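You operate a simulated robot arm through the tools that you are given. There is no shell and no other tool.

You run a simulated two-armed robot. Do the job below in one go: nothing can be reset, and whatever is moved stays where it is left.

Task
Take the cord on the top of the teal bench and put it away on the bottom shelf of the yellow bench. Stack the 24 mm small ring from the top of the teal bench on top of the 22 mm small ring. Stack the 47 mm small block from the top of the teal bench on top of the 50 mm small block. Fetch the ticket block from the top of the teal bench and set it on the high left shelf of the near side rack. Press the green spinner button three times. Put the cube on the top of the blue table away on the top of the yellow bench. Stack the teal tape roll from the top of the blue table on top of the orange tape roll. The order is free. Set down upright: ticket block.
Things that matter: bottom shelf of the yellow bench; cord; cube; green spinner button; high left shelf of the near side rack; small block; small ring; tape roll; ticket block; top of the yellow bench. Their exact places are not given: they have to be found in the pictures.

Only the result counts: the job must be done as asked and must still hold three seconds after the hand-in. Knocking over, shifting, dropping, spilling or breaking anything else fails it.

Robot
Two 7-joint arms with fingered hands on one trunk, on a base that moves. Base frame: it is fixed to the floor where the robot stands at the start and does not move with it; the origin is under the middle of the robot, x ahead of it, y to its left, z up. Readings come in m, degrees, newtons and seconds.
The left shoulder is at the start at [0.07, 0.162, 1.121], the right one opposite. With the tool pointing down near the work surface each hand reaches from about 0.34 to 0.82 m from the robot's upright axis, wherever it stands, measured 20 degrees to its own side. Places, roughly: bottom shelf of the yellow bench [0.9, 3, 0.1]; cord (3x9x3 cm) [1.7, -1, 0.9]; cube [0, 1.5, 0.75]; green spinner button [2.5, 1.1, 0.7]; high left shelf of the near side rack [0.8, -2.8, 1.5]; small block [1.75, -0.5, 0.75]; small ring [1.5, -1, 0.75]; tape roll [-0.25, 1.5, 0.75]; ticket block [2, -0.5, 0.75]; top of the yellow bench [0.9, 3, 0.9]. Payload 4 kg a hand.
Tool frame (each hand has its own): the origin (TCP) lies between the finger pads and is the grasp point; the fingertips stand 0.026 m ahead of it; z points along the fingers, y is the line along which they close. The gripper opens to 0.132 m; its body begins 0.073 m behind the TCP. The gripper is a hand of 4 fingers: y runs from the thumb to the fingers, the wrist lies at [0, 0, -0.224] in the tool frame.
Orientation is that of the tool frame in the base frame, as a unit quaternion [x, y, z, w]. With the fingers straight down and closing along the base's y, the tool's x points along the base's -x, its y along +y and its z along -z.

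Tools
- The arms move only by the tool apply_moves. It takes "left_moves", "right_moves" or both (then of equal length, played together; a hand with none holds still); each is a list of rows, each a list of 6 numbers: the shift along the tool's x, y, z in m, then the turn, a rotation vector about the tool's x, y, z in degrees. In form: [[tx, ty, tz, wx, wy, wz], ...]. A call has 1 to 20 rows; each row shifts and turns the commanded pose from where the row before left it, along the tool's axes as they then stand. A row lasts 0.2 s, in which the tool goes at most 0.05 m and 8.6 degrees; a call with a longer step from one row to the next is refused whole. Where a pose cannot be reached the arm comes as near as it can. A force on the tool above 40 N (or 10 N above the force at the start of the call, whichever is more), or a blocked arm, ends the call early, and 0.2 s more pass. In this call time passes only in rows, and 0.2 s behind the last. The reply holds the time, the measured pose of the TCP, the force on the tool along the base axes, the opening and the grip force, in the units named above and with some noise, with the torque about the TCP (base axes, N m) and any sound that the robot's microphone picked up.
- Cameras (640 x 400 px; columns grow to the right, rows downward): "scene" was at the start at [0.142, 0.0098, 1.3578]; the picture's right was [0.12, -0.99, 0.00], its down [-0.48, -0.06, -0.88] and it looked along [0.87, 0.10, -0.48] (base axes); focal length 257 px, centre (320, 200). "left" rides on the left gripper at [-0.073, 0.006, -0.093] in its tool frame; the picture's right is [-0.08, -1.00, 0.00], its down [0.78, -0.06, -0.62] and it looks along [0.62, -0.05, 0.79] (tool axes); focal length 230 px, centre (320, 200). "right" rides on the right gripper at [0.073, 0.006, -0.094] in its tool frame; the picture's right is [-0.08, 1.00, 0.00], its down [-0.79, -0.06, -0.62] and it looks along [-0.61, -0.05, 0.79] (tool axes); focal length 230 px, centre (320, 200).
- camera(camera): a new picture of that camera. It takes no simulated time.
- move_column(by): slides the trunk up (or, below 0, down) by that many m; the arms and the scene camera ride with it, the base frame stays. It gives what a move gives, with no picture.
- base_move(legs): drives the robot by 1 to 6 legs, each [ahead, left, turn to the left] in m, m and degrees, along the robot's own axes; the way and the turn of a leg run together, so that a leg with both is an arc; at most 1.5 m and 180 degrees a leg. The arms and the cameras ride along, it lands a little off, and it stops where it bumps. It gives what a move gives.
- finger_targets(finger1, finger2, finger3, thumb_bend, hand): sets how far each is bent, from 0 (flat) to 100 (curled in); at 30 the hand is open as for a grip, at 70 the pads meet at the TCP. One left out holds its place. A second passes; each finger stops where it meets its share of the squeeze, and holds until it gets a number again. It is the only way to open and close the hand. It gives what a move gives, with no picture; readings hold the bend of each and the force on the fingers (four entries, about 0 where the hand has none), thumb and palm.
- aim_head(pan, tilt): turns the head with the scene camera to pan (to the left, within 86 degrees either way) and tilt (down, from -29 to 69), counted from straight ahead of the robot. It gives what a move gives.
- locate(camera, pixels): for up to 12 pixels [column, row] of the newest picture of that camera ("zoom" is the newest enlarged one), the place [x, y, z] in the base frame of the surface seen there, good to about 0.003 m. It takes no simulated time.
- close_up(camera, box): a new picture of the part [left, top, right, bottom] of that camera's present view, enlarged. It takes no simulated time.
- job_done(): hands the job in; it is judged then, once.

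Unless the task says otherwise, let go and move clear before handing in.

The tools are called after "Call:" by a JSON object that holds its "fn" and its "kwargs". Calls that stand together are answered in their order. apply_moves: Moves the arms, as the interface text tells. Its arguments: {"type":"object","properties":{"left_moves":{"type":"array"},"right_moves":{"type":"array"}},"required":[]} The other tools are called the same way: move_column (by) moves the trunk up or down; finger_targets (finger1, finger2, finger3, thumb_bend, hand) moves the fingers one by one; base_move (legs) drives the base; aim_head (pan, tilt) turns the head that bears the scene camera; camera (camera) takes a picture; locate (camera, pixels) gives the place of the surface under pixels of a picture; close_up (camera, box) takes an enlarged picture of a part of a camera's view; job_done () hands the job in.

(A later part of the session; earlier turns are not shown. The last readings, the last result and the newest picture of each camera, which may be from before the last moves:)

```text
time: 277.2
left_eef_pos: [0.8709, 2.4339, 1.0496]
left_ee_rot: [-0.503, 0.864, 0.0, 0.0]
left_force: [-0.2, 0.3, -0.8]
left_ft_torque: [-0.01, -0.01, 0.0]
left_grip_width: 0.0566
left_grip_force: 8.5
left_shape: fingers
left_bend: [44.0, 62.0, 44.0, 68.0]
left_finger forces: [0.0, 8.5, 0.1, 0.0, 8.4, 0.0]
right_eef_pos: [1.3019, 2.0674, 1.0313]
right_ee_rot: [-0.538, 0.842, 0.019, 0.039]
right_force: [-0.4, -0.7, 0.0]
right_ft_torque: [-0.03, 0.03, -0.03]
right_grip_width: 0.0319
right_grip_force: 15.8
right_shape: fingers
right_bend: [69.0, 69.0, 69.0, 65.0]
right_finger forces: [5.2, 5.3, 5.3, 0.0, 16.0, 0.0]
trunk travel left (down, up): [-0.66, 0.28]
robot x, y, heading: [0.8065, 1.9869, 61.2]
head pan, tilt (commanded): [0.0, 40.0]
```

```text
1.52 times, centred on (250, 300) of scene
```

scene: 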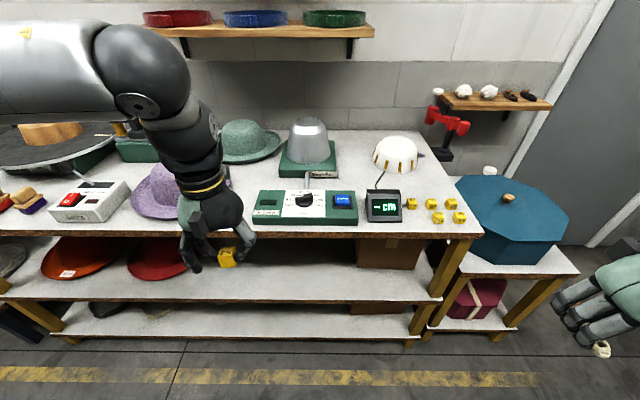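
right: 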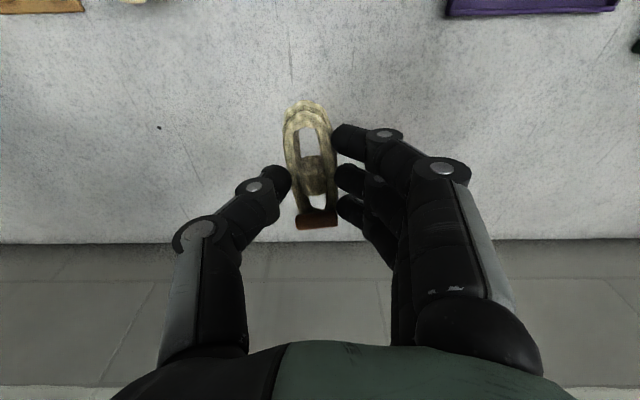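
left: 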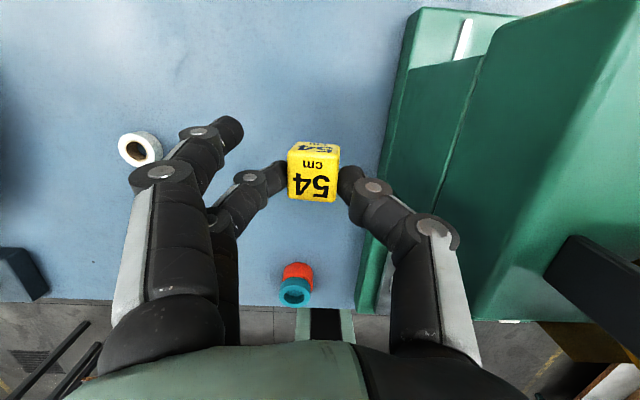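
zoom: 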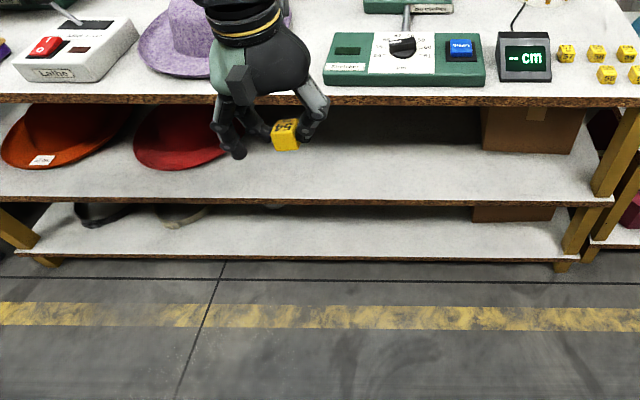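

The bottom shelf is at z≈0.139 and free in the middle. My hand hides the spot left of the "Stretcher" controller; I'll move the hand right a little to look at it.

Call:
{"fn": "apply_moves", "kwargs": {"left_moves": [[0, -0.04, -0.01, 0, 0, 0], [0, -0.04, -0.01, 0, 0, 0], [0, -0.04, -0.01, 0, 0, 0], [0, -0.04, -0.01, 0, 0, 0]]}}

Call:
{"fn": "close_up", "kwargs": {"camera": "scene", "box": [80, 130, 320, 280]}}

Call:
{"fn": "camera", "kwargs": {"camera": "scene"}}

```text
time: 278.2
left_eef_pos: [1.0099, 2.3526, 1.0887]
left_ee_rot: [-0.503, 0.864, 0.001, 0.0]
left_force: [0.1, -0.3, 0.2]
left_ft_torque: [0.01, 0.0, 0.01]
left_grip_width: 0.0566
left_grip_force: 8.3
left_shape: fingers
left_bend: [44.0, 62.0, 44.0, 68.0]
left_finger forces: [0.1, 8.4, 0.0, 0.0, 8.3, 0.1]
right_eef_pos: [1.3031, 2.0664, 1.0311]
right_ee_rot: [-0.539, 0.841, 0.02, 0.039]
right_force: [-0.1, -0.6, -0.9]
right_ft_torque: [0.05, 0.04, -0.05]
right_grip_width: 0.0321
right_grip_force: 15.8
right_shape: fingers
right_bend: [69.0, 69.0, 69.0, 65.0]
right_finger forces: [5.2, 5.3, 5.4, 0.1, 16.0, 0.0]
trunk travel left (down, up): [-0.66, 0.28]
robot x, y, heading: [0.8113, 1.9874, 60.9]
head pan, tilt (commanded): [0.0, 40.0]
```

```text
2.67 times, centred on (200, 205) of scene
```

zoom: 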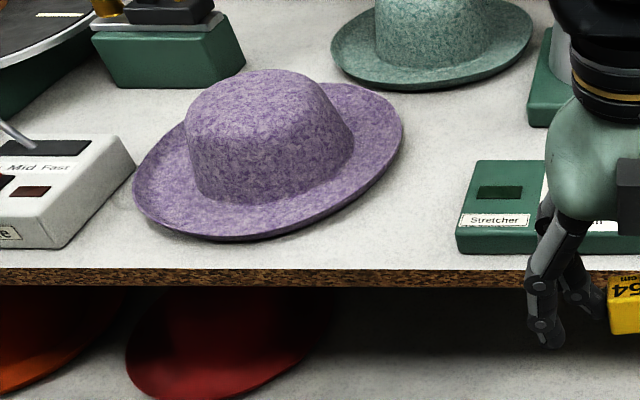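

```text
taken
```

scene: 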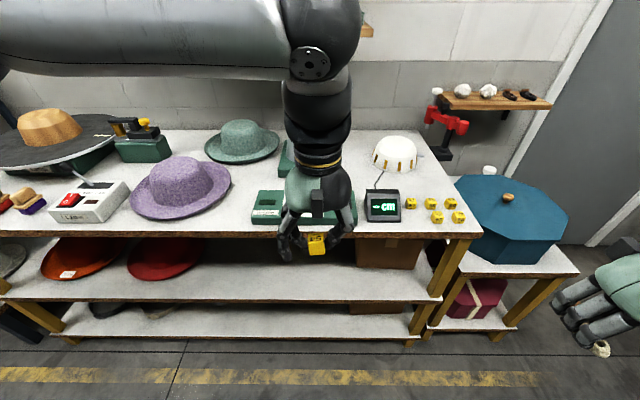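

There's a free spot between the purple hat and the controller at zoom (402,212), i.e. scene (231,209). I'll locate it and its surroundings.

Call:
{"fn": "locate", "kwargs": {"camera": "scene", "pixels": [[231, 209], [231, 225], [231, 195], [222, 205], [250, 205], [240, 215], [220, 218], [213, 205], [251, 222], [253, 192]]}}

```text
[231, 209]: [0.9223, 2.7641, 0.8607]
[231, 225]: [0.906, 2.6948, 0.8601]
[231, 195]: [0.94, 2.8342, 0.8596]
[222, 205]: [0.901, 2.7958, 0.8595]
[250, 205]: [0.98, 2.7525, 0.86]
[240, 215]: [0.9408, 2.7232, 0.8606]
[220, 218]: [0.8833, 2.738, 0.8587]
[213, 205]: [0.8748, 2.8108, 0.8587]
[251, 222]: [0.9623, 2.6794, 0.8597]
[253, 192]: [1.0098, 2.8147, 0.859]
```

The spot (0.922,2.764,0.8605) is free by about 8 cm on each side. I'll move the base 10 cm closer, shift the hand left, tilt it 12° as at the pick, and go above the spot.

Call:
{"fn": "base_move", "kwargs": {"legs": [[0.1, 0.05, 0]]}}

Call:
{"fn": "apply_moves", "kwargs": {"left_moves": [[0, 0.045, 0, 0, -6, 0], [0, 0.045, 0, 0, -6, 0], [0, 0.045, 0, 0, 0, 0], [0, 0.045, 0, 0, 0, 0], [0, 0.03, 0, 0, 0, 0]]}}

Call:
{"fn": "camera", "kwargs": {"camera": "scene"}}

```text
time: 279.4
left_eef_pos: [1.0127, 2.4636, 1.0879]
left_ee_rot: [-0.502, 0.865, 0.0, 0.0]
left_force: [-0.3, -0.3, 0.8]
left_ft_torque: [0.01, 0.01, 0.01]
left_grip_width: 0.0563
left_grip_force: 8.1
left_shape: fingers
left_bend: [44.0, 62.0, 44.0, 68.0]
left_finger forces: [0.1, 8.4, 0.0, 0.0, 8.3, 0.1]
right_eef_pos: [1.3056, 2.1762, 1.0311]
right_ee_rot: [-0.539, 0.842, 0.019, 0.039]
right_force: [0.6, -0.6, -1.2]
right_ft_torque: [0.02, 0.02, 0.02]
right_grip_width: 0.0318
right_grip_force: 16.7
right_shape: fingers
right_bend: [69.0, 69.0, 69.0, 65.0]
right_finger forces: [5.2, 5.4, 5.4, 0.0, 16.0, 0.0]
trunk travel left (down, up): [-0.66, 0.28]
robot x, y, heading: [0.8108, 2.0992, 61.4]
head pan, tilt (commanded): [0.0, 40.0]
```

```text
time: 280.6
left_eef_pos: [0.8288, 2.5677, 1.088]
left_ee_rot: [-0.499, 0.86, 0.053, 0.091]
left_force: [-0.2, 0.5, -0.4]
left_ft_torque: [0.02, -0.02, 0.0]
left_grip_width: 0.0564
left_grip_force: 7.9
left_shape: fingers
left_bend: [44.0, 61.0, 44.0, 68.0]
left_finger forces: [0.0, 8.4, 0.0, 0.1, 8.4, 0.0]
right_eef_pos: [1.3046, 2.1774, 1.0323]
right_ee_rot: [-0.538, 0.842, 0.019, 0.039]
right_force: [0.6, 0.0, -0.7]
right_ft_torque: [0.02, 0.02, 0.02]
right_grip_width: 0.0319
right_grip_force: 16.7
right_shape: fingers
right_bend: [69.0, 69.0, 69.0, 65.0]
right_finger forces: [5.2, 5.3, 5.3, 0.0, 16.0, 0.0]
trunk travel left (down, up): [-0.66, 0.28]
robot x, y, heading: [0.8112, 2.0987, 61.2]
head pan, tilt (commanded): [0.0, 40.0]
```

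```text
taken
```

scene: 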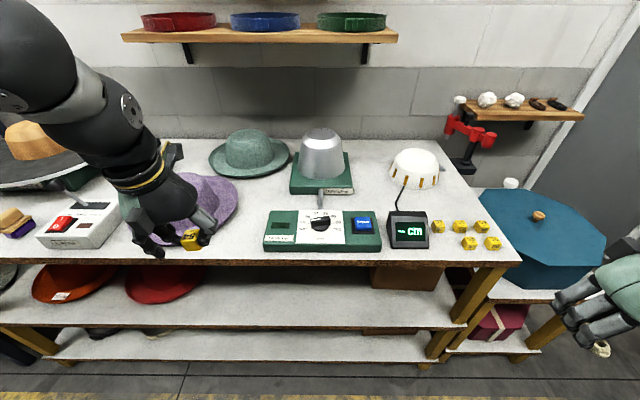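

The hand is directly in front of the spot. I'll move it forward over the spot, then check.

Call:
{"fn": "apply_moves", "kwargs": {"left_moves": [[-0.0424, 0, 0.009, 0, 0, 0], [-0.0424, 0, 0.009, 0, 0, 0], [-0.0424, 0, 0.009, 0, 0, 0], [-0.0424, 0, 0.009, 0, 0, 0], [-0.0424, 0, 0.009, 0, 0, 0]]}}

Call:
{"fn": "camera", "kwargs": {"camera": "left"}}

Call:
{"fn": "camera", "kwargs": {"camera": "scene"}}

```text
time: 281.9
left_eef_pos: [0.9376, 2.7577, 1.0889]
left_ee_rot: [-0.499, 0.86, 0.052, 0.089]
left_force: [-1.0, -0.4, 0.1]
left_ft_torque: [-0.05, 0.0, -0.02]
left_grip_width: 0.0565
left_grip_force: 8.1
left_shape: fingers
left_bend: [44.0, 61.0, 44.0, 68.0]
left_finger forces: [0.1, 8.4, 0.0, 0.0, 8.4, 0.1]
right_eef_pos: [1.3073, 2.1782, 1.0297]
right_ee_rot: [-0.538, 0.842, 0.019, 0.038]
right_force: [0.6, 0.7, 0.8]
right_ft_torque: [0.0, 0.02, 0.0]
right_grip_width: 0.0317
right_grip_force: 16.0
right_shape: fingers
right_bend: [69.0, 69.0, 69.0, 65.0]
right_finger forces: [5.2, 5.3, 5.3, 0.1, 16.1, 0.0]
trunk travel left (down, up): [-0.66, 0.28]
robot x, y, heading: [0.814, 2.0966, 61.5]
head pan, tilt (commanded): [0.0, 40.0]
```

```text
taken
```

left: 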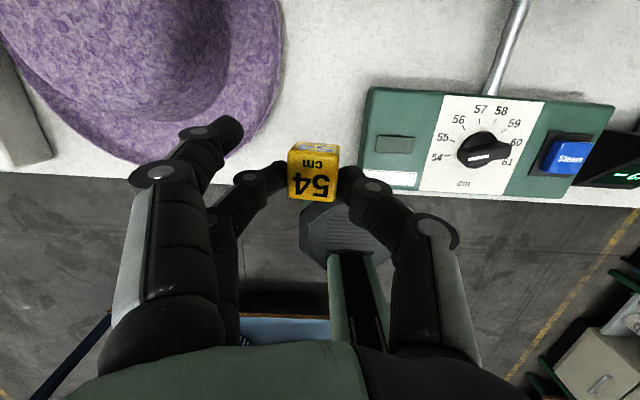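

```text
taken
```

scene: 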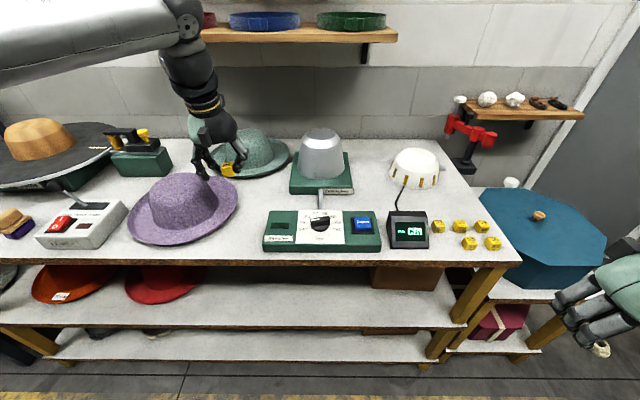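

From above I see the gap between hat brim (left) and controller (right). I'll locate their edges to confirm finger clearance.

Call:
{"fn": "locate", "kwargs": {"camera": "left", "pixels": [[281, 60], [262, 120], [230, 155], [368, 100], [362, 160], [320, 100], [320, 60], [300, 130], [364, 180], [275, 20], [330, 20], [250, 165]]}}

```text
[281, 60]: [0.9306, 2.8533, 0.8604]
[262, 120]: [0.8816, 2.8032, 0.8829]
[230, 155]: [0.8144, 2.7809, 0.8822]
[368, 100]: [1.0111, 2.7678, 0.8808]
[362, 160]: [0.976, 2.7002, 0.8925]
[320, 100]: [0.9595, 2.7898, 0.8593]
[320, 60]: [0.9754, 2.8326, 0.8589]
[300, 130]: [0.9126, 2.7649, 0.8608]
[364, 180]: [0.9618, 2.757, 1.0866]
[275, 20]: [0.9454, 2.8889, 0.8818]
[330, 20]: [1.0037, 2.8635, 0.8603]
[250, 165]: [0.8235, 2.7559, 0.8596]
```

Controller edge is 6 cm to the right and the brim 7 cm to the left. I'll curl the two idle fingers in a bit (58) for clearance, then descend.

Call:
{"fn": "finger_targets", "kwargs": {"hand": "left", "finger1": 56, "finger3": 56}}

Call:
{"fn": "apply_moves", "kwargs": {"left_moves": [[0.0083, 0.002, 0.0391, 0, 0, 0], [0.0083, 0, 0.0391, 0, 0, 0], [0.0083, 0, 0.0391, 0, 0, 0], [0.0083, 0, 0.0391, 0, 0, 0]]}}

Call:
{"fn": "camera", "kwargs": {"camera": "left"}}

Call:
{"fn": "close_up", "kwargs": {"camera": "scene", "box": [140, 140, 300, 260]}}

```text
time: 282.9
left_eef_pos: [0.9362, 2.7572, 1.0909]
left_ee_rot: [-0.5, 0.86, 0.052, 0.09]
left_force: [-0.5, -0.2, -1.0]
left_ft_torque: [-0.01, 0.02, -0.02]
left_grip_width: 0.0384
left_grip_force: 8.4
left_shape: fingers
left_bend: [56.0, 61.0, 56.0, 68.0]
left_finger forces: [0.1, 8.4, 0.0, 0.1, 8.4, 0.1]
right_eef_pos: [1.3053, 2.1774, 1.0312]
right_ee_rot: [-0.537, 0.842, 0.018, 0.039]
right_force: [0.5, 0.1, 0.2]
right_ft_torque: [0.01, 0.01, -0.03]
right_grip_width: 0.032
right_grip_force: 16.7
right_shape: fingers
right_bend: [69.0, 69.0, 69.0, 65.0]
right_finger forces: [5.1, 5.3, 5.4, 0.1, 16.0, 0.1]
trunk travel left (down, up): [-0.66, 0.28]
robot x, y, heading: [0.8118, 2.0961, 61.2]
head pan, tilt (commanded): [0.0, 40.0]
```

```text
time: 283.9
left_eef_pos: [0.9362, 2.7558, 0.927]
left_ee_rot: [-0.499, 0.86, 0.052, 0.09]
left_force: [-0.3, 1.2, -0.8]
left_ft_torque: [-0.04, -0.01, -0.01]
left_grip_width: 0.0382
left_grip_force: 8.0
left_shape: fingers
left_bend: [56.0, 61.0, 56.0, 68.0]
left_finger forces: [0.0, 8.4, 0.0, 0.0, 8.3, 0.1]
right_eef_pos: [1.305, 2.1794, 1.0305]
right_ee_rot: [-0.539, 0.841, 0.019, 0.039]
right_force: [-0.4, 0.6, -0.1]
right_ft_torque: [0.03, 0.0, -0.01]
right_grip_width: 0.0319
right_grip_force: 15.9
right_shape: fingers
right_bend: [69.0, 69.0, 69.0, 65.0]
right_finger forces: [5.1, 5.4, 5.4, 0.1, 15.9, 0.0]
trunk travel left (down, up): [-0.66, 0.28]
robot x, y, heading: [0.8119, 2.0987, 61.4]
head pan, tilt (commanded): [0.0, 40.0]
```

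```text
taken
```

left: 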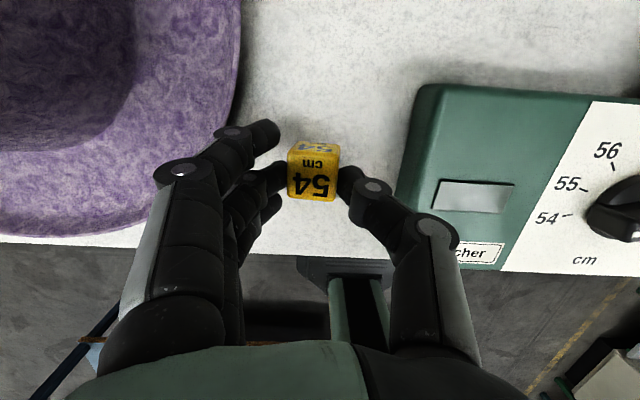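

```text
3.33 times, centred on (220, 200) of scene
```

zoom: 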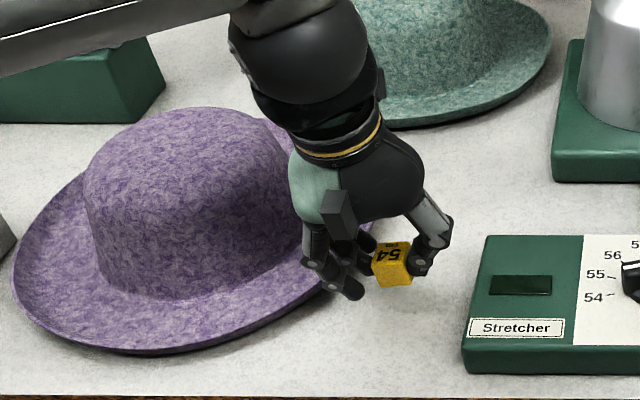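

Fingertips are clear of both the brim and the controller. I'll lower to near contact.

Call:
{"fn": "apply_moves", "kwargs": {"left_moves": [[0.0025, 0, 0.0117, 0, 0, 0], [0.0021, 0, 0.0098, 0, 0, 0]]}}

Call:
{"fn": "apply_moves", "kwargs": {"left_moves": [[0.0004, 0, 0.002, 0, 0, 0]]}}

Call:
{"fn": "apply_moves", "kwargs": {"left_moves": [[0.0004, 0, 0.002, 0, 0, 0]]}}

```text
time: 284.4
left_eef_pos: [0.9351, 2.7574, 0.9062]
left_ee_rot: [-0.5, 0.86, 0.052, 0.09]
left_force: [-0.1, -0.1, -0.4]
left_ft_torque: [0.01, 0.01, 0.01]
left_grip_width: 0.0382
left_grip_force: 8.5
left_shape: fingers
left_bend: [56.0, 61.0, 56.0, 68.0]
left_finger forces: [0.0, 8.3, 0.0, 0.1, 8.4, 0.0]
right_eef_pos: [1.3047, 2.1779, 1.031]
right_ee_rot: [-0.538, 0.842, 0.019, 0.038]
right_force: [0.8, -0.2, 0.4]
right_ft_torque: [0.05, 0.0, 0.0]
right_grip_width: 0.0321
right_grip_force: 16.2
right_shape: fingers
right_bend: [69.0, 69.0, 69.0, 65.0]
right_finger forces: [5.2, 5.4, 5.5, 0.0, 16.0, 0.0]
trunk travel left (down, up): [-0.66, 0.28]
robot x, y, heading: [0.812, 2.0951, 61.1]
head pan, tilt (commanded): [0.0, 40.0]
```

```text
time: 284.9
left_eef_pos: [0.937, 2.7566, 0.904]
left_ee_rot: [-0.5, 0.859, 0.052, 0.091]
left_force: [0.2, 0.3, -0.4]
left_ft_torque: [-0.01, 0.03, 0.02]
left_grip_width: 0.0384
left_grip_force: 8.5
left_shape: fingers
left_bend: [56.0, 61.0, 56.0, 68.0]
left_finger forces: [0.0, 8.4, 0.0, 0.0, 8.4, 0.0]
right_eef_pos: [1.3046, 2.1777, 1.031]
right_ee_rot: [-0.538, 0.842, 0.019, 0.039]
right_force: [-0.5, 0.5, -0.1]
right_ft_torque: [0.0, 0.03, 0.02]
right_grip_width: 0.0315
right_grip_force: 16.2
right_shape: fingers
right_bend: [69.0, 69.0, 69.0, 65.0]
right_finger forces: [5.3, 5.3, 5.4, 0.1, 16.1, 0.1]
trunk travel left (down, up): [-0.66, 0.28]
robot x, y, heading: [0.8102, 2.097, 61.1]
head pan, tilt (commanded): [0.0, 40.0]
```

```text
time: 285.2
left_eef_pos: [0.9352, 2.7567, 0.9026]
left_ee_rot: [-0.499, 0.86, 0.052, 0.09]
left_force: [0.3, 0.0, 0.0]
left_ft_torque: [0.0, 0.01, 0.02]
left_grip_width: 0.0384
left_grip_force: 8.0
left_shape: fingers
left_bend: [56.0, 61.0, 56.0, 68.0]
left_finger forces: [0.0, 8.4, 0.0, 0.1, 8.3, 0.1]
right_eef_pos: [1.3053, 2.177, 1.03]
right_ee_rot: [-0.537, 0.842, 0.019, 0.039]
right_force: [0.3, 0.2, -0.6]
right_ft_torque: [-0.01, 0.01, -0.01]
right_grip_width: 0.0319
right_grip_force: 16.1
right_shape: fingers
right_bend: [69.0, 69.0, 69.0, 65.0]
right_finger forces: [5.2, 5.3, 5.5, 0.0, 16.0, 0.1]
trunk travel left (down, up): [-0.66, 0.28]
robot x, y, heading: [0.8119, 2.0991, 61.1]
head pan, tilt (commanded): [0.0, 40.0]
```

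Call:
{"fn": "apply_moves", "kwargs": {"left_moves": [[0.0004, 0, 0.002, 0, 0, 0]]}}

Call:
{"fn": "apply_moves", "kwargs": {"left_moves": [[0.0004, 0, 0.0015, 0, 0, 0]]}}

```text
time: 285.6
left_eef_pos: [0.9354, 2.7575, 0.9006]
left_ee_rot: [-0.5, 0.86, 0.053, 0.09]
left_force: [1.1, 0.2, 0.5]
left_ft_torque: [-0.01, -0.01, 0.0]
left_grip_width: 0.0383
left_grip_force: 8.3
left_shape: fingers
left_bend: [56.0, 61.0, 56.0, 68.0]
left_finger forces: [0.0, 8.5, 0.0, 0.1, 8.4, 0.0]
right_eef_pos: [1.305, 2.1781, 1.0315]
right_ee_rot: [-0.538, 0.842, 0.018, 0.039]
right_force: [0.4, 0.8, 0.3]
right_ft_torque: [0.01, -0.01, -0.01]
right_grip_width: 0.032
right_grip_force: 15.7
right_shape: fingers
right_bend: [69.0, 69.0, 69.0, 65.0]
right_finger forces: [5.2, 5.4, 5.4, 0.0, 16.0, 0.0]
trunk travel left (down, up): [-0.66, 0.28]
robot x, y, heading: [0.8155, 2.099, 61.2]
head pan, tilt (commanded): [0.0, 40.0]
```

```text
time: 286.1
left_eef_pos: [0.935, 2.7571, 0.8992]
left_ee_rot: [-0.499, 0.86, 0.053, 0.091]
left_force: [0.1, 0.1, -1.0]
left_ft_torque: [-0.02, 0.04, -0.04]
left_grip_width: 0.0386
left_grip_force: 8.5
left_shape: fingers
left_bend: [56.0, 61.0, 56.0, 68.0]
left_finger forces: [0.1, 8.4, 0.0, 0.1, 8.4, 0.0]
right_eef_pos: [1.3057, 2.1775, 1.0317]
right_ee_rot: [-0.539, 0.841, 0.018, 0.039]
right_force: [-0.3, 1.2, -0.2]
right_ft_torque: [0.0, 0.02, -0.06]
right_grip_width: 0.032
right_grip_force: 16.3
right_shape: fingers
right_bend: [69.0, 69.0, 69.0, 65.0]
right_finger forces: [5.2, 5.4, 5.4, 0.0, 15.9, 0.1]
trunk travel left (down, up): [-0.66, 0.28]
robot x, y, heading: [0.8166, 2.0985, 61.1]
head pan, tilt (commanded): [0.0, 40.0]
```

Not in contact yet; continuing.

Call:
{"fn": "apply_moves", "kwargs": {"left_moves": [[0.0004, 0, 0.0015, 0, 0, 0]]}}

Call:
{"fn": "apply_moves", "kwargs": {"left_moves": [[0.0004, 0, 0.0015, 0, 0, 0]]}}

```text
time: 286.4
left_eef_pos: [0.9352, 2.7589, 0.8977]
left_ee_rot: [-0.5, 0.86, 0.052, 0.091]
left_force: [0.0, 0.8, 2.6]
left_ft_torque: [0.05, 0.1, -0.01]
left_grip_width: 0.0383
left_grip_force: 9.9
left_shape: fingers
left_bend: [56.0, 61.0, 56.0, 68.0]
left_finger forces: [0.1, 8.5, 2.2, 0.0, 8.4, 0.0]
right_eef_pos: [1.3059, 2.1776, 1.0306]
right_ee_rot: [-0.538, 0.842, 0.02, 0.04]
right_force: [-0.1, 0.8, -0.8]
right_ft_torque: [0.01, 0.01, -0.04]
right_grip_width: 0.0321
right_grip_force: 15.7
right_shape: fingers
right_bend: [69.0, 69.0, 69.0, 65.0]
right_finger forces: [5.1, 5.3, 5.4, 0.1, 16.0, 0.0]
trunk travel left (down, up): [-0.66, 0.28]
robot x, y, heading: [0.8147, 2.0985, 61.1]
head pan, tilt (commanded): [0.0, 40.0]
```

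```text
time: 286.9
left_eef_pos: [0.9347, 2.7574, 0.897]
left_ee_rot: [-0.5, 0.86, 0.053, 0.092]
left_force: [-1.0, 2.1, 12.9]
left_ft_torque: [0.09, 0.49, -0.03]
left_grip_width: 0.0381
left_grip_force: 14.6
left_shape: fingers
left_bend: [56.0, 61.0, 57.0, 68.0]
left_finger forces: [0.0, 8.6, 11.1, 0.0, 8.3, 0.1]
right_eef_pos: [1.3059, 2.1765, 1.0305]
right_ee_rot: [-0.537, 0.842, 0.018, 0.039]
right_force: [-0.3, 0.6, -0.7]
right_ft_torque: [0.0, -0.02, -0.01]
right_grip_width: 0.0319
right_grip_force: 15.9
right_shape: fingers
right_bend: [69.0, 69.0, 69.0, 65.0]
right_finger forces: [5.2, 5.4, 5.4, 0.0, 16.0, 0.0]
trunk travel left (down, up): [-0.66, 0.28]
robot x, y, heading: [0.8121, 2.0966, 60.9]
head pan, tilt (commanded): [0.0, 40.0]
```

Finger 3 touches the bench; the cube is at or within a millimetre of the surface. I'll release the pinch gently.

Call:
{"fn": "finger_targets", "kwargs": {"hand": "left", "finger2": 58, "finger3": 50, "thumb_bend": 65}}

Call:
{"fn": "finger_targets", "kwargs": {"hand": "left", "finger1": 52, "finger2": 52, "finger3": 50, "thumb_bend": 56}}

Call:
{"fn": "camera", "kwargs": {"camera": "left"}}

```text
time: 287.9
left_eef_pos: [0.9364, 2.7568, 0.8981]
left_ee_rot: [-0.5, 0.86, 0.054, 0.092]
left_force: [5.8, 3.6, 17.4]
left_ft_torque: [0.16, 0.53, -0.15]
left_grip_width: 0.0384
left_grip_force: 9.1
left_shape: fingers
left_bend: [56.0, 57.0, 58.0, 65.0]
left_finger forces: [0.0, 0.0, 18.2, 0.0, 0.2, 0.0]
right_eef_pos: [1.3067, 2.1753, 1.0314]
right_ee_rot: [-0.538, 0.842, 0.019, 0.039]
right_force: [-0.3, 0.1, -0.2]
right_ft_torque: [-0.01, 0.02, 0.0]
right_grip_width: 0.032
right_grip_force: 15.7
right_shape: fingers
right_bend: [69.0, 69.0, 69.0, 65.0]
right_finger forces: [5.2, 5.3, 5.4, 0.0, 15.9, 0.0]
trunk travel left (down, up): [-0.66, 0.28]
robot x, y, heading: [0.8106, 2.0966, 61.1]
head pan, tilt (commanded): [0.0, 40.0]
```

```text
time: 288.9
left_eef_pos: [0.9356, 2.7571, 0.8958]
left_ee_rot: [-0.499, 0.86, 0.053, 0.091]
left_force: [5.4, 6.1, 20.0]
left_ft_torque: [0.19, 0.65, -0.2]
left_grip_width: 0.0571
left_grip_force: 10.6
left_shape: fingers
left_bend: [52.0, 52.0, 59.0, 56.0]
left_finger forces: [0.1, 0.1, 20.8, 0.1, 0.0, 0.1]
right_eef_pos: [1.3052, 2.1765, 1.0323]
right_ee_rot: [-0.538, 0.842, 0.02, 0.039]
right_force: [0.3, 0.1, 1.2]
right_ft_torque: [0.0, -0.02, 0.0]
right_grip_width: 0.032
right_grip_force: 16.0
right_shape: fingers
right_bend: [69.0, 69.0, 69.0, 65.0]
right_finger forces: [5.1, 5.4, 5.4, 0.0, 16.1, 0.0]
trunk travel left (down, up): [-0.66, 0.28]
robot x, y, heading: [0.8153, 2.0956, 61.3]
head pan, tilt (commanded): [0.0, 40.0]
```

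```text
taken
```

left: 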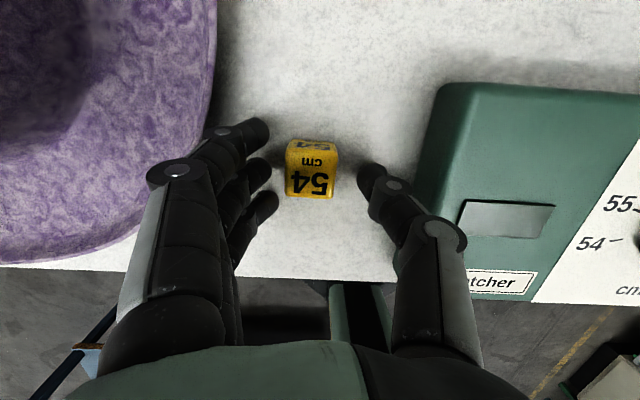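

The cube is released and stands at (312,170). I'll raise the hand straight up.

Call:
{"fn": "apply_moves", "kwargs": {"left_moves": [[-0.0021, 0, -0.0098, 0, 0, 0], [-0.0062, 0, -0.0293, 0, 0, 0], [-0.0083, 0, -0.0391, 0, 0, 0], [-0.0083, 0, -0.0391, 0, 0, 0], [-0.0083, 0, -0.0391, 0, 0, 0]]}}

Call:
{"fn": "camera", "kwargs": {"camera": "left"}}

Call:
{"fn": "close_up", "kwargs": {"camera": "scene", "box": [140, 140, 300, 260]}}

```text
time: 290.1
left_eef_pos: [0.937, 2.7546, 1.0565]
left_ee_rot: [-0.5, 0.86, 0.053, 0.09]
left_force: [-0.5, 0.0, 0.3]
left_ft_torque: [0.05, 0.02, -0.01]
left_grip_width: 0.0569
left_grip_force: 0.1
left_shape: fingers
left_bend: [52.0, 52.0, 50.0, 56.0]
left_finger forces: [0.1, 0.0, 0.0, 0.1, 0.1, 0.0]
right_eef_pos: [1.3065, 2.1761, 1.031]
right_ee_rot: [-0.539, 0.841, 0.02, 0.039]
right_force: [-0.4, -0.7, 0.0]
right_ft_torque: [0.03, 0.01, 0.0]
right_grip_width: 0.0321
right_grip_force: 16.1
right_shape: fingers
right_bend: [69.0, 69.0, 69.0, 65.0]
right_finger forces: [5.2, 5.4, 5.4, 0.0, 16.0, 0.0]
trunk travel left (down, up): [-0.66, 0.28]
robot x, y, heading: [0.8153, 2.0987, 61.4]
head pan, tilt (commanded): [0.0, 40.0]
```

```text
taken
```

left: 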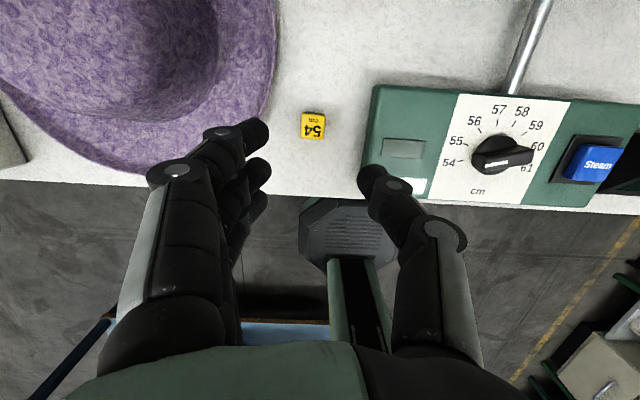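

```text
3.33 times, centred on (220, 200) of scene
```

zoom: 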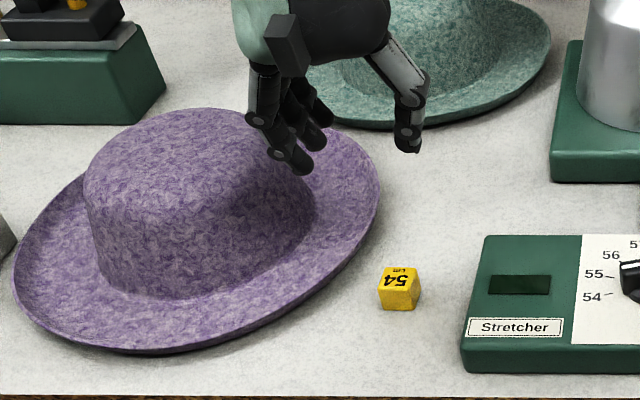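

The cube stands on the yellow bench's top, nothing else disturbed. Now I retract the left hand, then shift the base left and lower the trunk to place the cord on the bottom shelf with the right hand.

Call:
{"fn": "apply_moves", "kwargs": {"left_moves": [[0.0419, 0, -0.0089, 0, 0, 0], [0.0419, 0, -0.0089, 0, 0, 0], [0.0419, 0, -0.0089, 0, 0, 0], [0.0419, 0, -0.0089, 0, 0, 0], [0.0419, 0, -0.0089, 0, 0, 0], [0.0419, 0, -0.0089, 0, 0, 0], [0.0419, 0, -0.0089, 0, 0, 0], [0, 0.03, 0, 0, 6, 0], [0, 0.03, 0, 0, 6, 0]]}}

Call:
{"fn": "base_move", "kwargs": {"legs": [[-0.08, 0.25, 0]]}}

Call:
{"fn": "move_column", "kwargs": {"by": -0.4}}

Call:
{"fn": "aim_head", "kwargs": {"pan": -15, "tilt": 35}}

Call:
{"fn": "camera", "kwargs": {"camera": "scene"}}

```text
time: 292.1
left_eef_pos: [0.757, 2.5636, 1.0563]
left_ee_rot: [-0.502, 0.865, -0.001, 0.0]
left_force: [0.0, 1.1, -0.1]
left_ft_torque: [0.0, 0.03, -0.06]
left_grip_width: 0.057
left_grip_force: 0.0
left_shape: fingers
left_bend: [52.0, 52.0, 50.0, 56.0]
left_finger forces: [0.0, 0.0, 0.0, 0.0, 0.0, 0.1]
left hand out of reach, approached as far as the arm can: row 7
right_eef_pos: [1.3043, 2.1774, 1.0325]
right_ee_rot: [-0.538, 0.842, 0.019, 0.039]
right_force: [0.2, 0.9, -0.9]
right_ft_torque: [-0.03, 0.03, 0.02]
right_grip_width: 0.032
right_grip_force: 15.6
right_shape: fingers
right_bend: [69.0, 69.0, 69.0, 65.0]
right_finger forces: [5.2, 5.3, 5.4, 0.0, 16.0, 0.0]
trunk travel left (down, up): [-0.66, 0.28]
robot x, y, heading: [0.8138, 2.0961, 61.0]
head pan, tilt (commanded): [0.0, 40.0]
```

```text
time: 293.9
left_eef_pos: [0.4994, 2.616, 1.0555]
left_ee_rot: [-0.502, 0.865, 0.0, 0.0]
left_force: [0.6, -0.7, -0.3]
left_ft_torque: [0.01, 0.0, 0.01]
left_grip_width: 0.0569
left_grip_force: 0.1
left_shape: fingers
left_bend: [52.0, 52.0, 50.0, 56.0]
left_finger forces: [0.1, 0.0, 0.0, 0.0, 0.1, 0.0]
right_eef_pos: [1.0479, 2.2287, 1.0313]
right_ee_rot: [-0.538, 0.842, 0.019, 0.039]
right_force: [-0.4, 0.2, -0.8]
right_ft_torque: [0.02, 0.0, 0.0]
right_grip_width: 0.0318
right_grip_force: 16.3
right_shape: fingers
right_bend: [69.0, 69.0, 69.0, 65.0]
right_finger forces: [5.3, 5.3, 5.5, 0.1, 16.0, 0.0]
trunk travel left (down, up): [-0.66, 0.28]
robot x, y, heading: [0.5587, 2.1469, 61.2]
head pan, tilt (commanded): [0.0, 40.0]
```

```text
time: 297.8
left_eef_pos: [0.4985, 2.6157, 0.6567]
left_ee_rot: [-0.502, 0.865, 0.0, 0.0]
left_force: [0.0, 0.1, -0.5]
left_ft_torque: [-0.01, 0.0, -0.03]
left_grip_width: 0.0571
left_grip_force: 0.1
left_shape: fingers
left_bend: [52.0, 52.0, 50.0, 56.0]
left_finger forces: [0.0, 0.1, 0.1, 0.0, 0.0, 0.0]
right_eef_pos: [1.0458, 2.2285, 0.6321]
right_ee_rot: [-0.538, 0.842, 0.018, 0.039]
right_force: [-0.6, -0.1, -0.7]
right_ft_torque: [0.01, 0.04, -0.01]
right_grip_width: 0.0318
right_grip_force: 15.8
right_shape: fingers
right_bend: [69.0, 69.0, 69.0, 65.0]
right_finger forces: [5.2, 5.2, 5.4, 0.0, 16.1, 0.0]
trunk travel left (down, up): [-0.26, 0.68]
robot x, y, heading: [0.5589, 2.1509, 61.2]
head pan, tilt (commanded): [0.0, 40.0]
```

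```text
time: 298.5
left_eef_pos: [0.4985, 2.6161, 0.656]
left_ee_rot: [-0.503, 0.865, 0.0, 0.0]
left_force: [0.5, 1.0, 0.3]
left_ft_torque: [0.0, 0.01, 0.01]
left_grip_width: 0.0571
left_grip_force: 0.0
left_shape: fingers
left_bend: [52.0, 52.0, 50.0, 56.0]
left_finger forces: [0.0, 0.1, 0.0, 0.1, 0.0, 0.0]
right_eef_pos: [1.0472, 2.2289, 0.6316]
right_ee_rot: [-0.539, 0.841, 0.019, 0.04]
right_force: [-0.2, -0.9, -1.2]
right_ft_torque: [0.08, -0.04, 0.0]
right_grip_width: 0.032
right_grip_force: 16.0
right_shape: fingers
right_bend: [69.0, 69.0, 69.0, 65.0]
right_finger forces: [5.2, 5.4, 5.4, 0.0, 15.9, 0.0]
trunk travel left (down, up): [-0.26, 0.68]
robot x, y, heading: [0.5532, 2.1481, 61.3]
head pan, tilt (commanded): [-15.0, 35.0]
```

```text
taken
```

scene: 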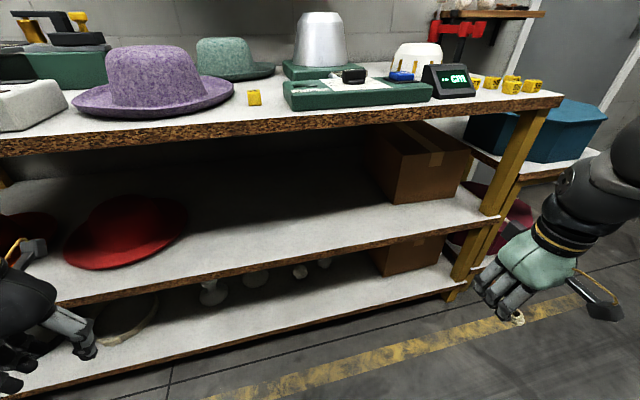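

Now I can see the bottom shelf: a hat on the left, white stands at the back and a box on the right, with a free front area around (280,305). I'll zoom and locate.

Call:
{"fn": "close_up", "kwargs": {"camera": "scene", "box": [90, 230, 460, 390]}}

Call:
{"fn": "locate", "kwargs": {"camera": "scene", "pixels": [[280, 310], [330, 295], [240, 320], [300, 290], [350, 285], [213, 300], [255, 285], [300, 277], [250, 345], [350, 314], [300, 250], [400, 280]]}}

```text
1.73 times, centred on (275, 310) of scene
```

zoom: 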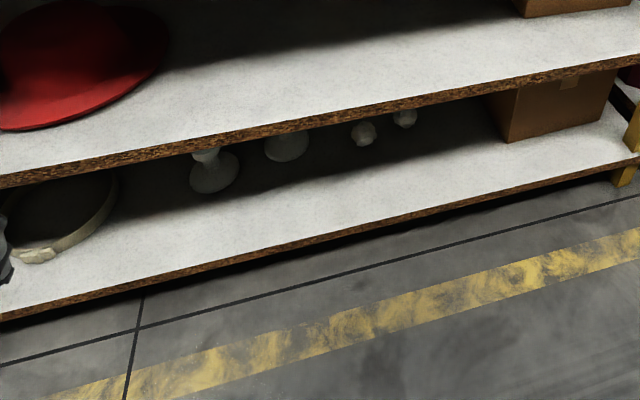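

```text
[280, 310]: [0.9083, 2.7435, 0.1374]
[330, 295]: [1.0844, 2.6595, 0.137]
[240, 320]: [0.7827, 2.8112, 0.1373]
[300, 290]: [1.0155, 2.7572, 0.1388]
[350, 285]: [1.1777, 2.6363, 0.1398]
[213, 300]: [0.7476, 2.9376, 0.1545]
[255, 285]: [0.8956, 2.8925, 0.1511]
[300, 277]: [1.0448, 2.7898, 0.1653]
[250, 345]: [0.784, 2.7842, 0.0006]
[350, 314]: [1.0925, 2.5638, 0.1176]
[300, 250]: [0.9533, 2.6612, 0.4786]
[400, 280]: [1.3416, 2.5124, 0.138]
```

The free front strip of the bottom shelf is q≈1.84-2.0 at z 0.1375, e.g. around (1.05,2.69). I'll move 12 cm closer, then lower the right hand in front of the shelf.

Call:
{"fn": "base_move", "kwargs": {"legs": [[0.12, 0, 0]]}}

Call:
{"fn": "apply_moves", "kwargs": {"right_moves": [[0.0034, 0.024, 0.0388, 0, 0, 0], [0.0034, 0.024, 0.0388, 0, 0, 0], [0.0034, 0.024, 0.0388, 0, 0, 0], [0.0034, 0.024, 0.0388, 0, 0, 0], [0.0034, 0.024, 0.0388, 0, 0, 0], [0.0034, 0.024, 0.0388, 0, 0, 0], [0.0034, 0.024, 0.0388, 0, 0, 0], [0.0034, 0.024, 0.0388, 0, 0, 0]]}}

Call:
{"fn": "camera", "kwargs": {"camera": "scene"}}

Call:
{"fn": "camera", "kwargs": {"camera": "right"}}

```text
time: 299.8
left_eef_pos: [0.5571, 2.7227, 0.6556]
left_ee_rot: [-0.503, 0.865, 0.0, -0.001]
left_force: [-0.2, 0.1, -0.6]
left_ft_torque: [0.01, 0.02, 0.0]
left_grip_width: 0.0572
left_grip_force: 0.1
left_shape: fingers
left_bend: [52.0, 52.0, 50.0, 56.0]
left_finger forces: [0.0, 0.0, 0.1, 0.0, 0.0, 0.0]
right_eef_pos: [1.1055, 2.338, 0.6305]
right_ee_rot: [-0.538, 0.842, 0.019, 0.039]
right_force: [-0.5, 0.5, 0.1]
right_ft_torque: [0.02, 0.03, 0.03]
right_grip_width: 0.0321
right_grip_force: 16.1
right_shape: fingers
right_bend: [69.0, 69.0, 69.0, 65.0]
right_finger forces: [5.2, 5.3, 5.4, 0.0, 16.0, 0.0]
trunk travel left (down, up): [-0.26, 0.68]
robot x, y, heading: [0.6155, 2.2562, 60.8]
head pan, tilt (commanded): [-15.0, 35.0]
```

```text
time: 301.6
left_eef_pos: [0.5558, 2.7231, 0.6561]
left_ee_rot: [-0.503, 0.864, 0.0, -0.001]
left_force: [-0.2, 0.2, 0.1]
left_ft_torque: [0.04, 0.03, 0.01]
left_grip_width: 0.0573
left_grip_force: 0.1
left_shape: fingers
left_bend: [52.0, 52.0, 50.0, 56.0]
left_finger forces: [0.0, 0.0, 0.0, 0.0, 0.0, 0.0]
right_eef_pos: [0.9904, 2.4281, 0.347]
right_ee_rot: [-0.537, 0.842, 0.02, 0.039]
right_force: [-0.4, -0.9, 0.5]
right_ft_torque: [0.02, -0.02, 0.04]
right_grip_width: 0.0321
right_grip_force: 15.6
right_shape: fingers
right_bend: [69.0, 69.0, 69.0, 65.0]
right_finger forces: [5.2, 5.3, 5.4, 0.0, 15.8, 0.0]
right hand out of reach, approached as far as the arm can: row 1, 2, 3, 4, 8
trunk travel left (down, up): [-0.26, 0.68]
robot x, y, heading: [0.6115, 2.2561, 61.4]
head pan, tilt (commanded): [-15.0, 35.0]
```

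```text
taken
```

scene: 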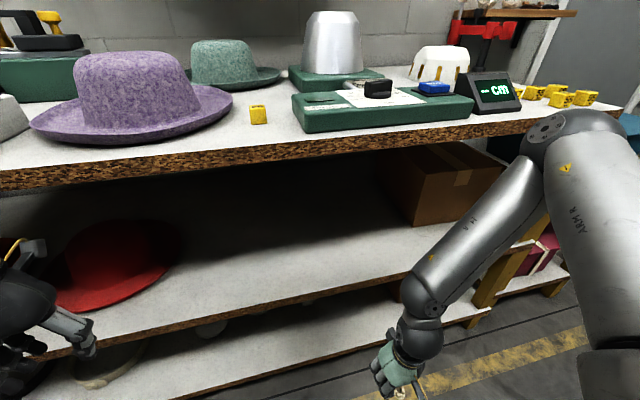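

```text
taken
```

right: 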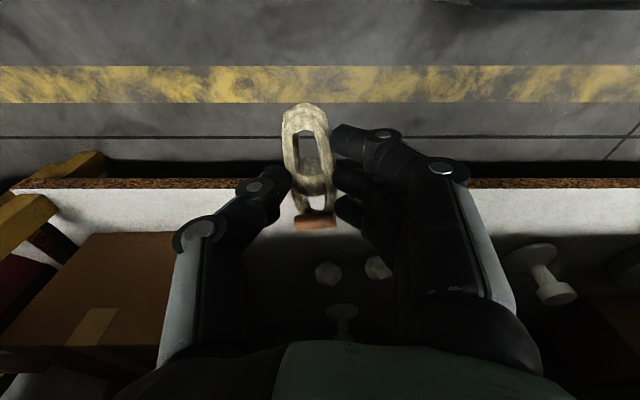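

The right hand with the cord is in front of the bottom shelf. I'll lower it a bit more and tilt the hand forward to 50° so it fits under the middle shelf.

Call:
{"fn": "apply_moves", "kwargs": {"right_moves": [[0.0035, 0.01, 0.04, 0, 0, 0], [0.0035, 0.01, 0.04, 0, 0, 0], [-0.01, 0.005, 0.0009, 0, -7.5, 0], [-0.0098, 0.005, 0.0022, 0, -7.5, 0], [-0.0094, 0, 0.0034, 0, -7.5, 0], [-0.0089, 0, 0.0046, 0, -7.5, 0], [-0.0082, 0, 0.0057, 0, -7.5, 0], [-0.0074, 0, 0.0068, 0, -7.5, 0]]}}

Call:
{"fn": "camera", "kwargs": {"camera": "right"}}

Call:
{"fn": "camera", "kwargs": {"camera": "scene"}}

```text
time: 303.4
left_eef_pos: [0.5579, 2.723, 0.6561]
left_ee_rot: [-0.502, 0.865, 0.0, -0.001]
left_force: [-0.6, -0.3, -0.5]
left_ft_torque: [0.01, 0.01, -0.01]
left_grip_width: 0.0575
left_grip_force: 0.1
left_shape: fingers
left_bend: [52.0, 52.0, 50.0, 56.0]
left_finger forces: [0.0, 0.0, 0.0, 0.0, 0.1, 0.0]
right_eef_pos: [1.0589, 2.4339, 0.3672]
right_ee_rot: [-0.518, 0.802, 0.173, 0.244]
right_force: [-0.3, -1.3, 0.0]
right_ft_torque: [-0.01, -0.03, -0.05]
right_grip_width: 0.0316
right_grip_force: 16.2
right_shape: fingers
right_bend: [69.0, 69.0, 69.0, 65.0]
right_finger forces: [5.2, 5.3, 5.3, 0.0, 15.9, 0.0]
right hand out of reach, approached as far as the arm can: row 1, 2, 3, 4, 5, 6, 7, 8
trunk travel left (down, up): [-0.26, 0.68]
robot x, y, heading: [0.6164, 2.2557, 61.5]
head pan, tilt (commanded): [-15.0, 35.0]
```

```text
taken
```

right: 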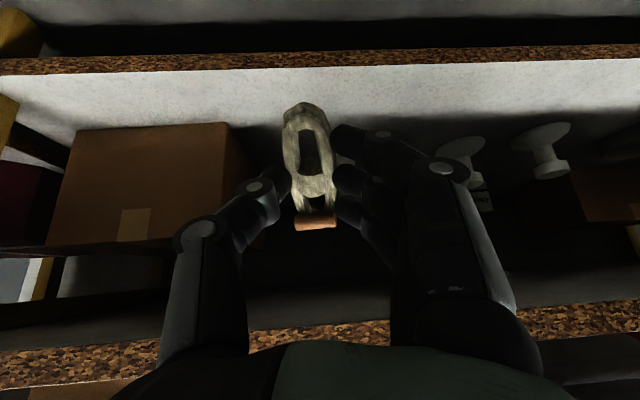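

```text
taken
```

scene: 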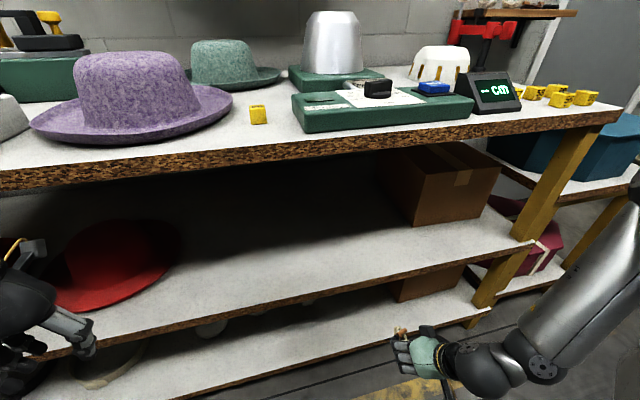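

The arm is near its limit with the shoulder this high, so I'll lower the trunk another 0.15 m and continue tilting.

Call:
{"fn": "move_column", "kwargs": {"by": -0.15}}

Call:
{"fn": "apply_moves", "kwargs": {"right_moves": [[0, 0, 0, 0, -7.5, 0], [0, 0, 0, 0, -7.5, 0]]}}

Call:
{"fn": "camera", "kwargs": {"camera": "right"}}

Call:
{"fn": "aim_head", "kwargs": {"pan": -20, "tilt": 45}}

Call:
{"fn": "camera", "kwargs": {"camera": "scene"}}

```text
time: 305.1
left_eef_pos: [0.5573, 2.7236, 0.5063]
left_ee_rot: [-0.502, 0.865, 0.0, 0.0]
left_force: [-0.6, 0.2, 0.5]
left_ft_torque: [0.0, 0.0, -0.01]
left_grip_width: 0.057
left_grip_force: 0.0
left_shape: fingers
left_bend: [52.0, 52.0, 50.0, 56.0]
left_finger forces: [0.0, 0.1, 0.0, 0.0, 0.0, 0.1]
right_eef_pos: [1.0585, 2.4341, 0.2183]
right_ee_rot: [-0.518, 0.801, 0.172, 0.244]
right_force: [0.6, 0.4, 0.6]
right_ft_torque: [-0.02, -0.01, 0.03]
right_grip_width: 0.0321
right_grip_force: 15.8
right_shape: fingers
right_bend: [69.0, 69.0, 69.0, 65.0]
right_finger forces: [5.2, 5.5, 5.3, 0.0, 15.9, 0.0]
trunk travel left (down, up): [-0.11, 0.83]
robot x, y, heading: [0.6117, 2.256, 61.2]
head pan, tilt (commanded): [-15.0, 35.0]
```

```text
time: 305.7
left_eef_pos: [0.5568, 2.723, 0.5067]
left_ee_rot: [-0.503, 0.865, 0.0, 0.0]
left_force: [0.1, -0.5, -0.7]
left_ft_torque: [0.01, 0.03, 0.01]
left_grip_width: 0.057
left_grip_force: 0.0
left_shape: fingers
left_bend: [52.0, 52.0, 50.0, 56.0]
left_finger forces: [0.0, 0.0, 0.0, 0.0, 0.0, 0.0]
right_eef_pos: [1.0608, 2.4342, 0.2193]
right_ee_rot: [-0.513, 0.793, 0.188, 0.268]
right_force: [0.4, 1.0, 0.2]
right_ft_torque: [0.02, 0.02, -0.02]
right_grip_width: 0.0318
right_grip_force: 15.8
right_shape: fingers
right_bend: [69.0, 69.0, 69.0, 65.0]
right_finger forces: [5.3, 5.4, 5.3, 0.0, 15.8, 0.1]
right hand out of reach, approached as far as the arm can: row 1, 2
trunk travel left (down, up): [-0.11, 0.83]
robot x, y, heading: [0.615, 2.2555, 61.3]
head pan, tilt (commanded): [-15.0, 35.0]
```

```text
taken
```

right: 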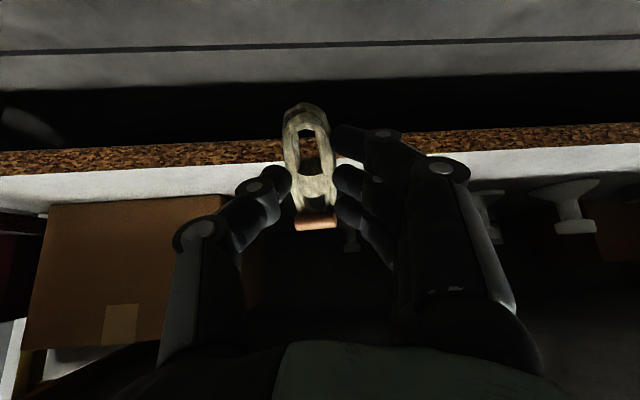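

```text
time: 306.4
left_eef_pos: [0.5573, 2.7236, 0.5064]
left_ee_rot: [-0.502, 0.865, -0.001, 0.0]
left_force: [-0.1, 0.5, 0.0]
left_ft_torque: [0.01, -0.02, 0.01]
left_grip_width: 0.0572
left_grip_force: 0.0
left_shape: fingers
left_bend: [52.0, 52.0, 50.0, 56.0]
left_finger forces: [0.0, 0.0, 0.1, 0.0, 0.1, 0.0]
right_eef_pos: [1.0608, 2.4343, 0.2184]
right_ee_rot: [-0.514, 0.793, 0.188, 0.267]
right_force: [0.2, -0.1, 0.3]
right_ft_torque: [0.0, -0.03, -0.01]
right_grip_width: 0.0318
right_grip_force: 15.4
right_shape: fingers
right_bend: [69.0, 69.0, 69.0, 65.0]
right_finger forces: [5.2, 5.3, 5.4, 0.0, 15.9, 0.0]
trunk travel left (down, up): [-0.11, 0.83]
robot x, y, heading: [0.6175, 2.2588, 61.1]
head pan, tilt (commanded): [-20.0, 45.0]
```

```text
taken
```

scene: 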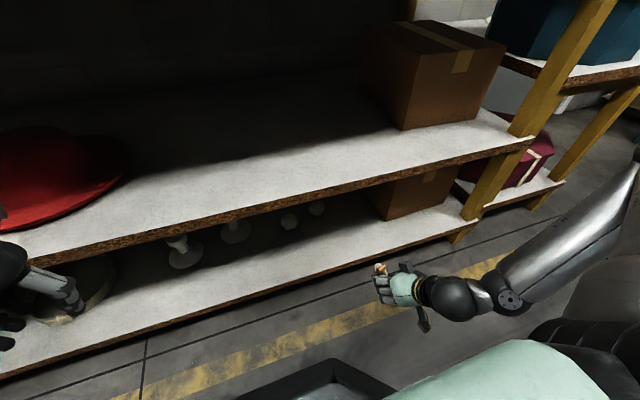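

The hand is tilted about 38° now, in front of the shelf. I'll locate the box and stands in the right picture to choose a collision-free entry.

Call:
{"fn": "locate", "kwargs": {"camera": "right", "pixels": [[225, 200], [230, 300], [60, 205], [300, 152], [260, 165], [480, 160], [490, 230], [350, 240], [570, 225], [400, 155], [130, 160], [220, 175]]}}

Call:
{"fn": "locate", "kwargs": {"camera": "scene", "pixels": [[378, 215], [385, 190], [460, 205], [300, 245], [350, 235], [330, 255], [290, 225], [235, 240], [185, 262], [320, 215], [250, 270], [400, 235]]}}

```text
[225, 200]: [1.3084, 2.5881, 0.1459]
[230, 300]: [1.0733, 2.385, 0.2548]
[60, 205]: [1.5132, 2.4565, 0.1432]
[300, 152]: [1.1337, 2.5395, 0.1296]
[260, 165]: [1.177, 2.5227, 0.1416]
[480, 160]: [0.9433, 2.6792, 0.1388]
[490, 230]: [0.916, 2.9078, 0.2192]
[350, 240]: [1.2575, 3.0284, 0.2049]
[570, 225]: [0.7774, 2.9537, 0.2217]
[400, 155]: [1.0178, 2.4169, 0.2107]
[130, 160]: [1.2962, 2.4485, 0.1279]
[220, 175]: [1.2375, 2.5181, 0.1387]
```

```text
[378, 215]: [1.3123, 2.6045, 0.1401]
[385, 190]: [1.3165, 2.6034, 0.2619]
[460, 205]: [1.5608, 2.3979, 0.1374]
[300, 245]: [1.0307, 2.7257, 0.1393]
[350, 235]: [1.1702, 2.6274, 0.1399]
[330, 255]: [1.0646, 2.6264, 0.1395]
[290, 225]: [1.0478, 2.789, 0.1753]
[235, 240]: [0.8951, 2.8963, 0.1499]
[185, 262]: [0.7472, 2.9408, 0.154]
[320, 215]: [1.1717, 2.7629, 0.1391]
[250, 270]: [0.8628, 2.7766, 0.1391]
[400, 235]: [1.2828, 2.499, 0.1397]
```

The box's left face is at p≈-0.14 and the stands begin at q≈2.0, so p≈0.05, q≈1.905 is free. I'll advance 10 cm and increase the tilt as the arm extends.

Call:
{"fn": "apply_moves", "kwargs": {"right_moves": [[-0.0262, 0.008, 0.0206, 0, 0, 0], [-0.0262, 0.008, 0.0206, 0, 0, 0], [-0.0262, 0.008, 0.0206, 0, 0, 0], [0, 0, 0, 0, -6, 0], [0, 0, 0, 0, -6, 0]]}}

Call:
{"fn": "camera", "kwargs": {"camera": "right"}}

Call:
{"fn": "camera", "kwargs": {"camera": "scene"}}

```text
time: 307.6
left_eef_pos: [0.5572, 2.7229, 0.507]
left_ee_rot: [-0.503, 0.864, 0.0, 0.0]
left_force: [-0.6, -0.2, -1.0]
left_ft_torque: [-0.03, 0.01, 0.05]
left_grip_width: 0.0572
left_grip_force: 0.1
left_shape: fingers
left_bend: [52.0, 52.0, 50.0, 56.0]
left_finger forces: [0.0, 0.0, 0.0, 0.0, 0.0, 0.0]
right_eef_pos: [1.1347, 2.4994, 0.2439]
right_ee_rot: [-0.492, 0.761, 0.241, 0.348]
right_force: [0.7, -0.5, -0.9]
right_ft_torque: [0.0, 0.0, -0.02]
right_grip_width: 0.0318
right_grip_force: 16.1
right_shape: fingers
right_bend: [69.0, 69.0, 69.0, 65.0]
right_finger forces: [5.1, 5.3, 5.5, 0.0, 15.9, 0.0]
right hand out of reach, approached as far as the arm can: row 1, 4, 5
trunk travel left (down, up): [-0.11, 0.83]
robot x, y, heading: [0.6149, 2.2562, 61.4]
head pan, tilt (commanded): [-20.0, 45.0]
```

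```text
taken
```

right: 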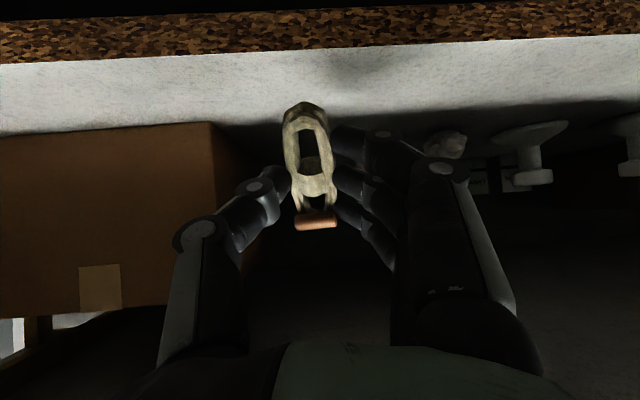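

```text
taken
```

scene: 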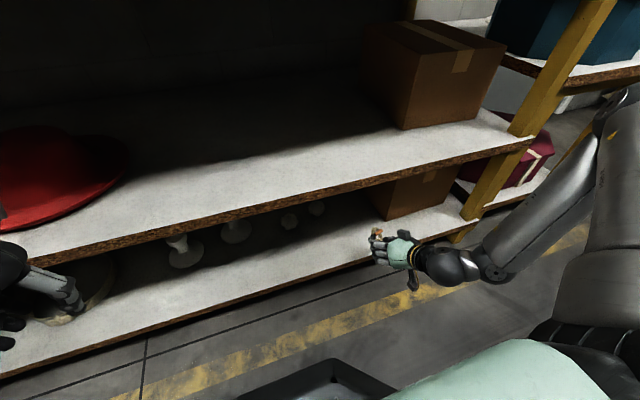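

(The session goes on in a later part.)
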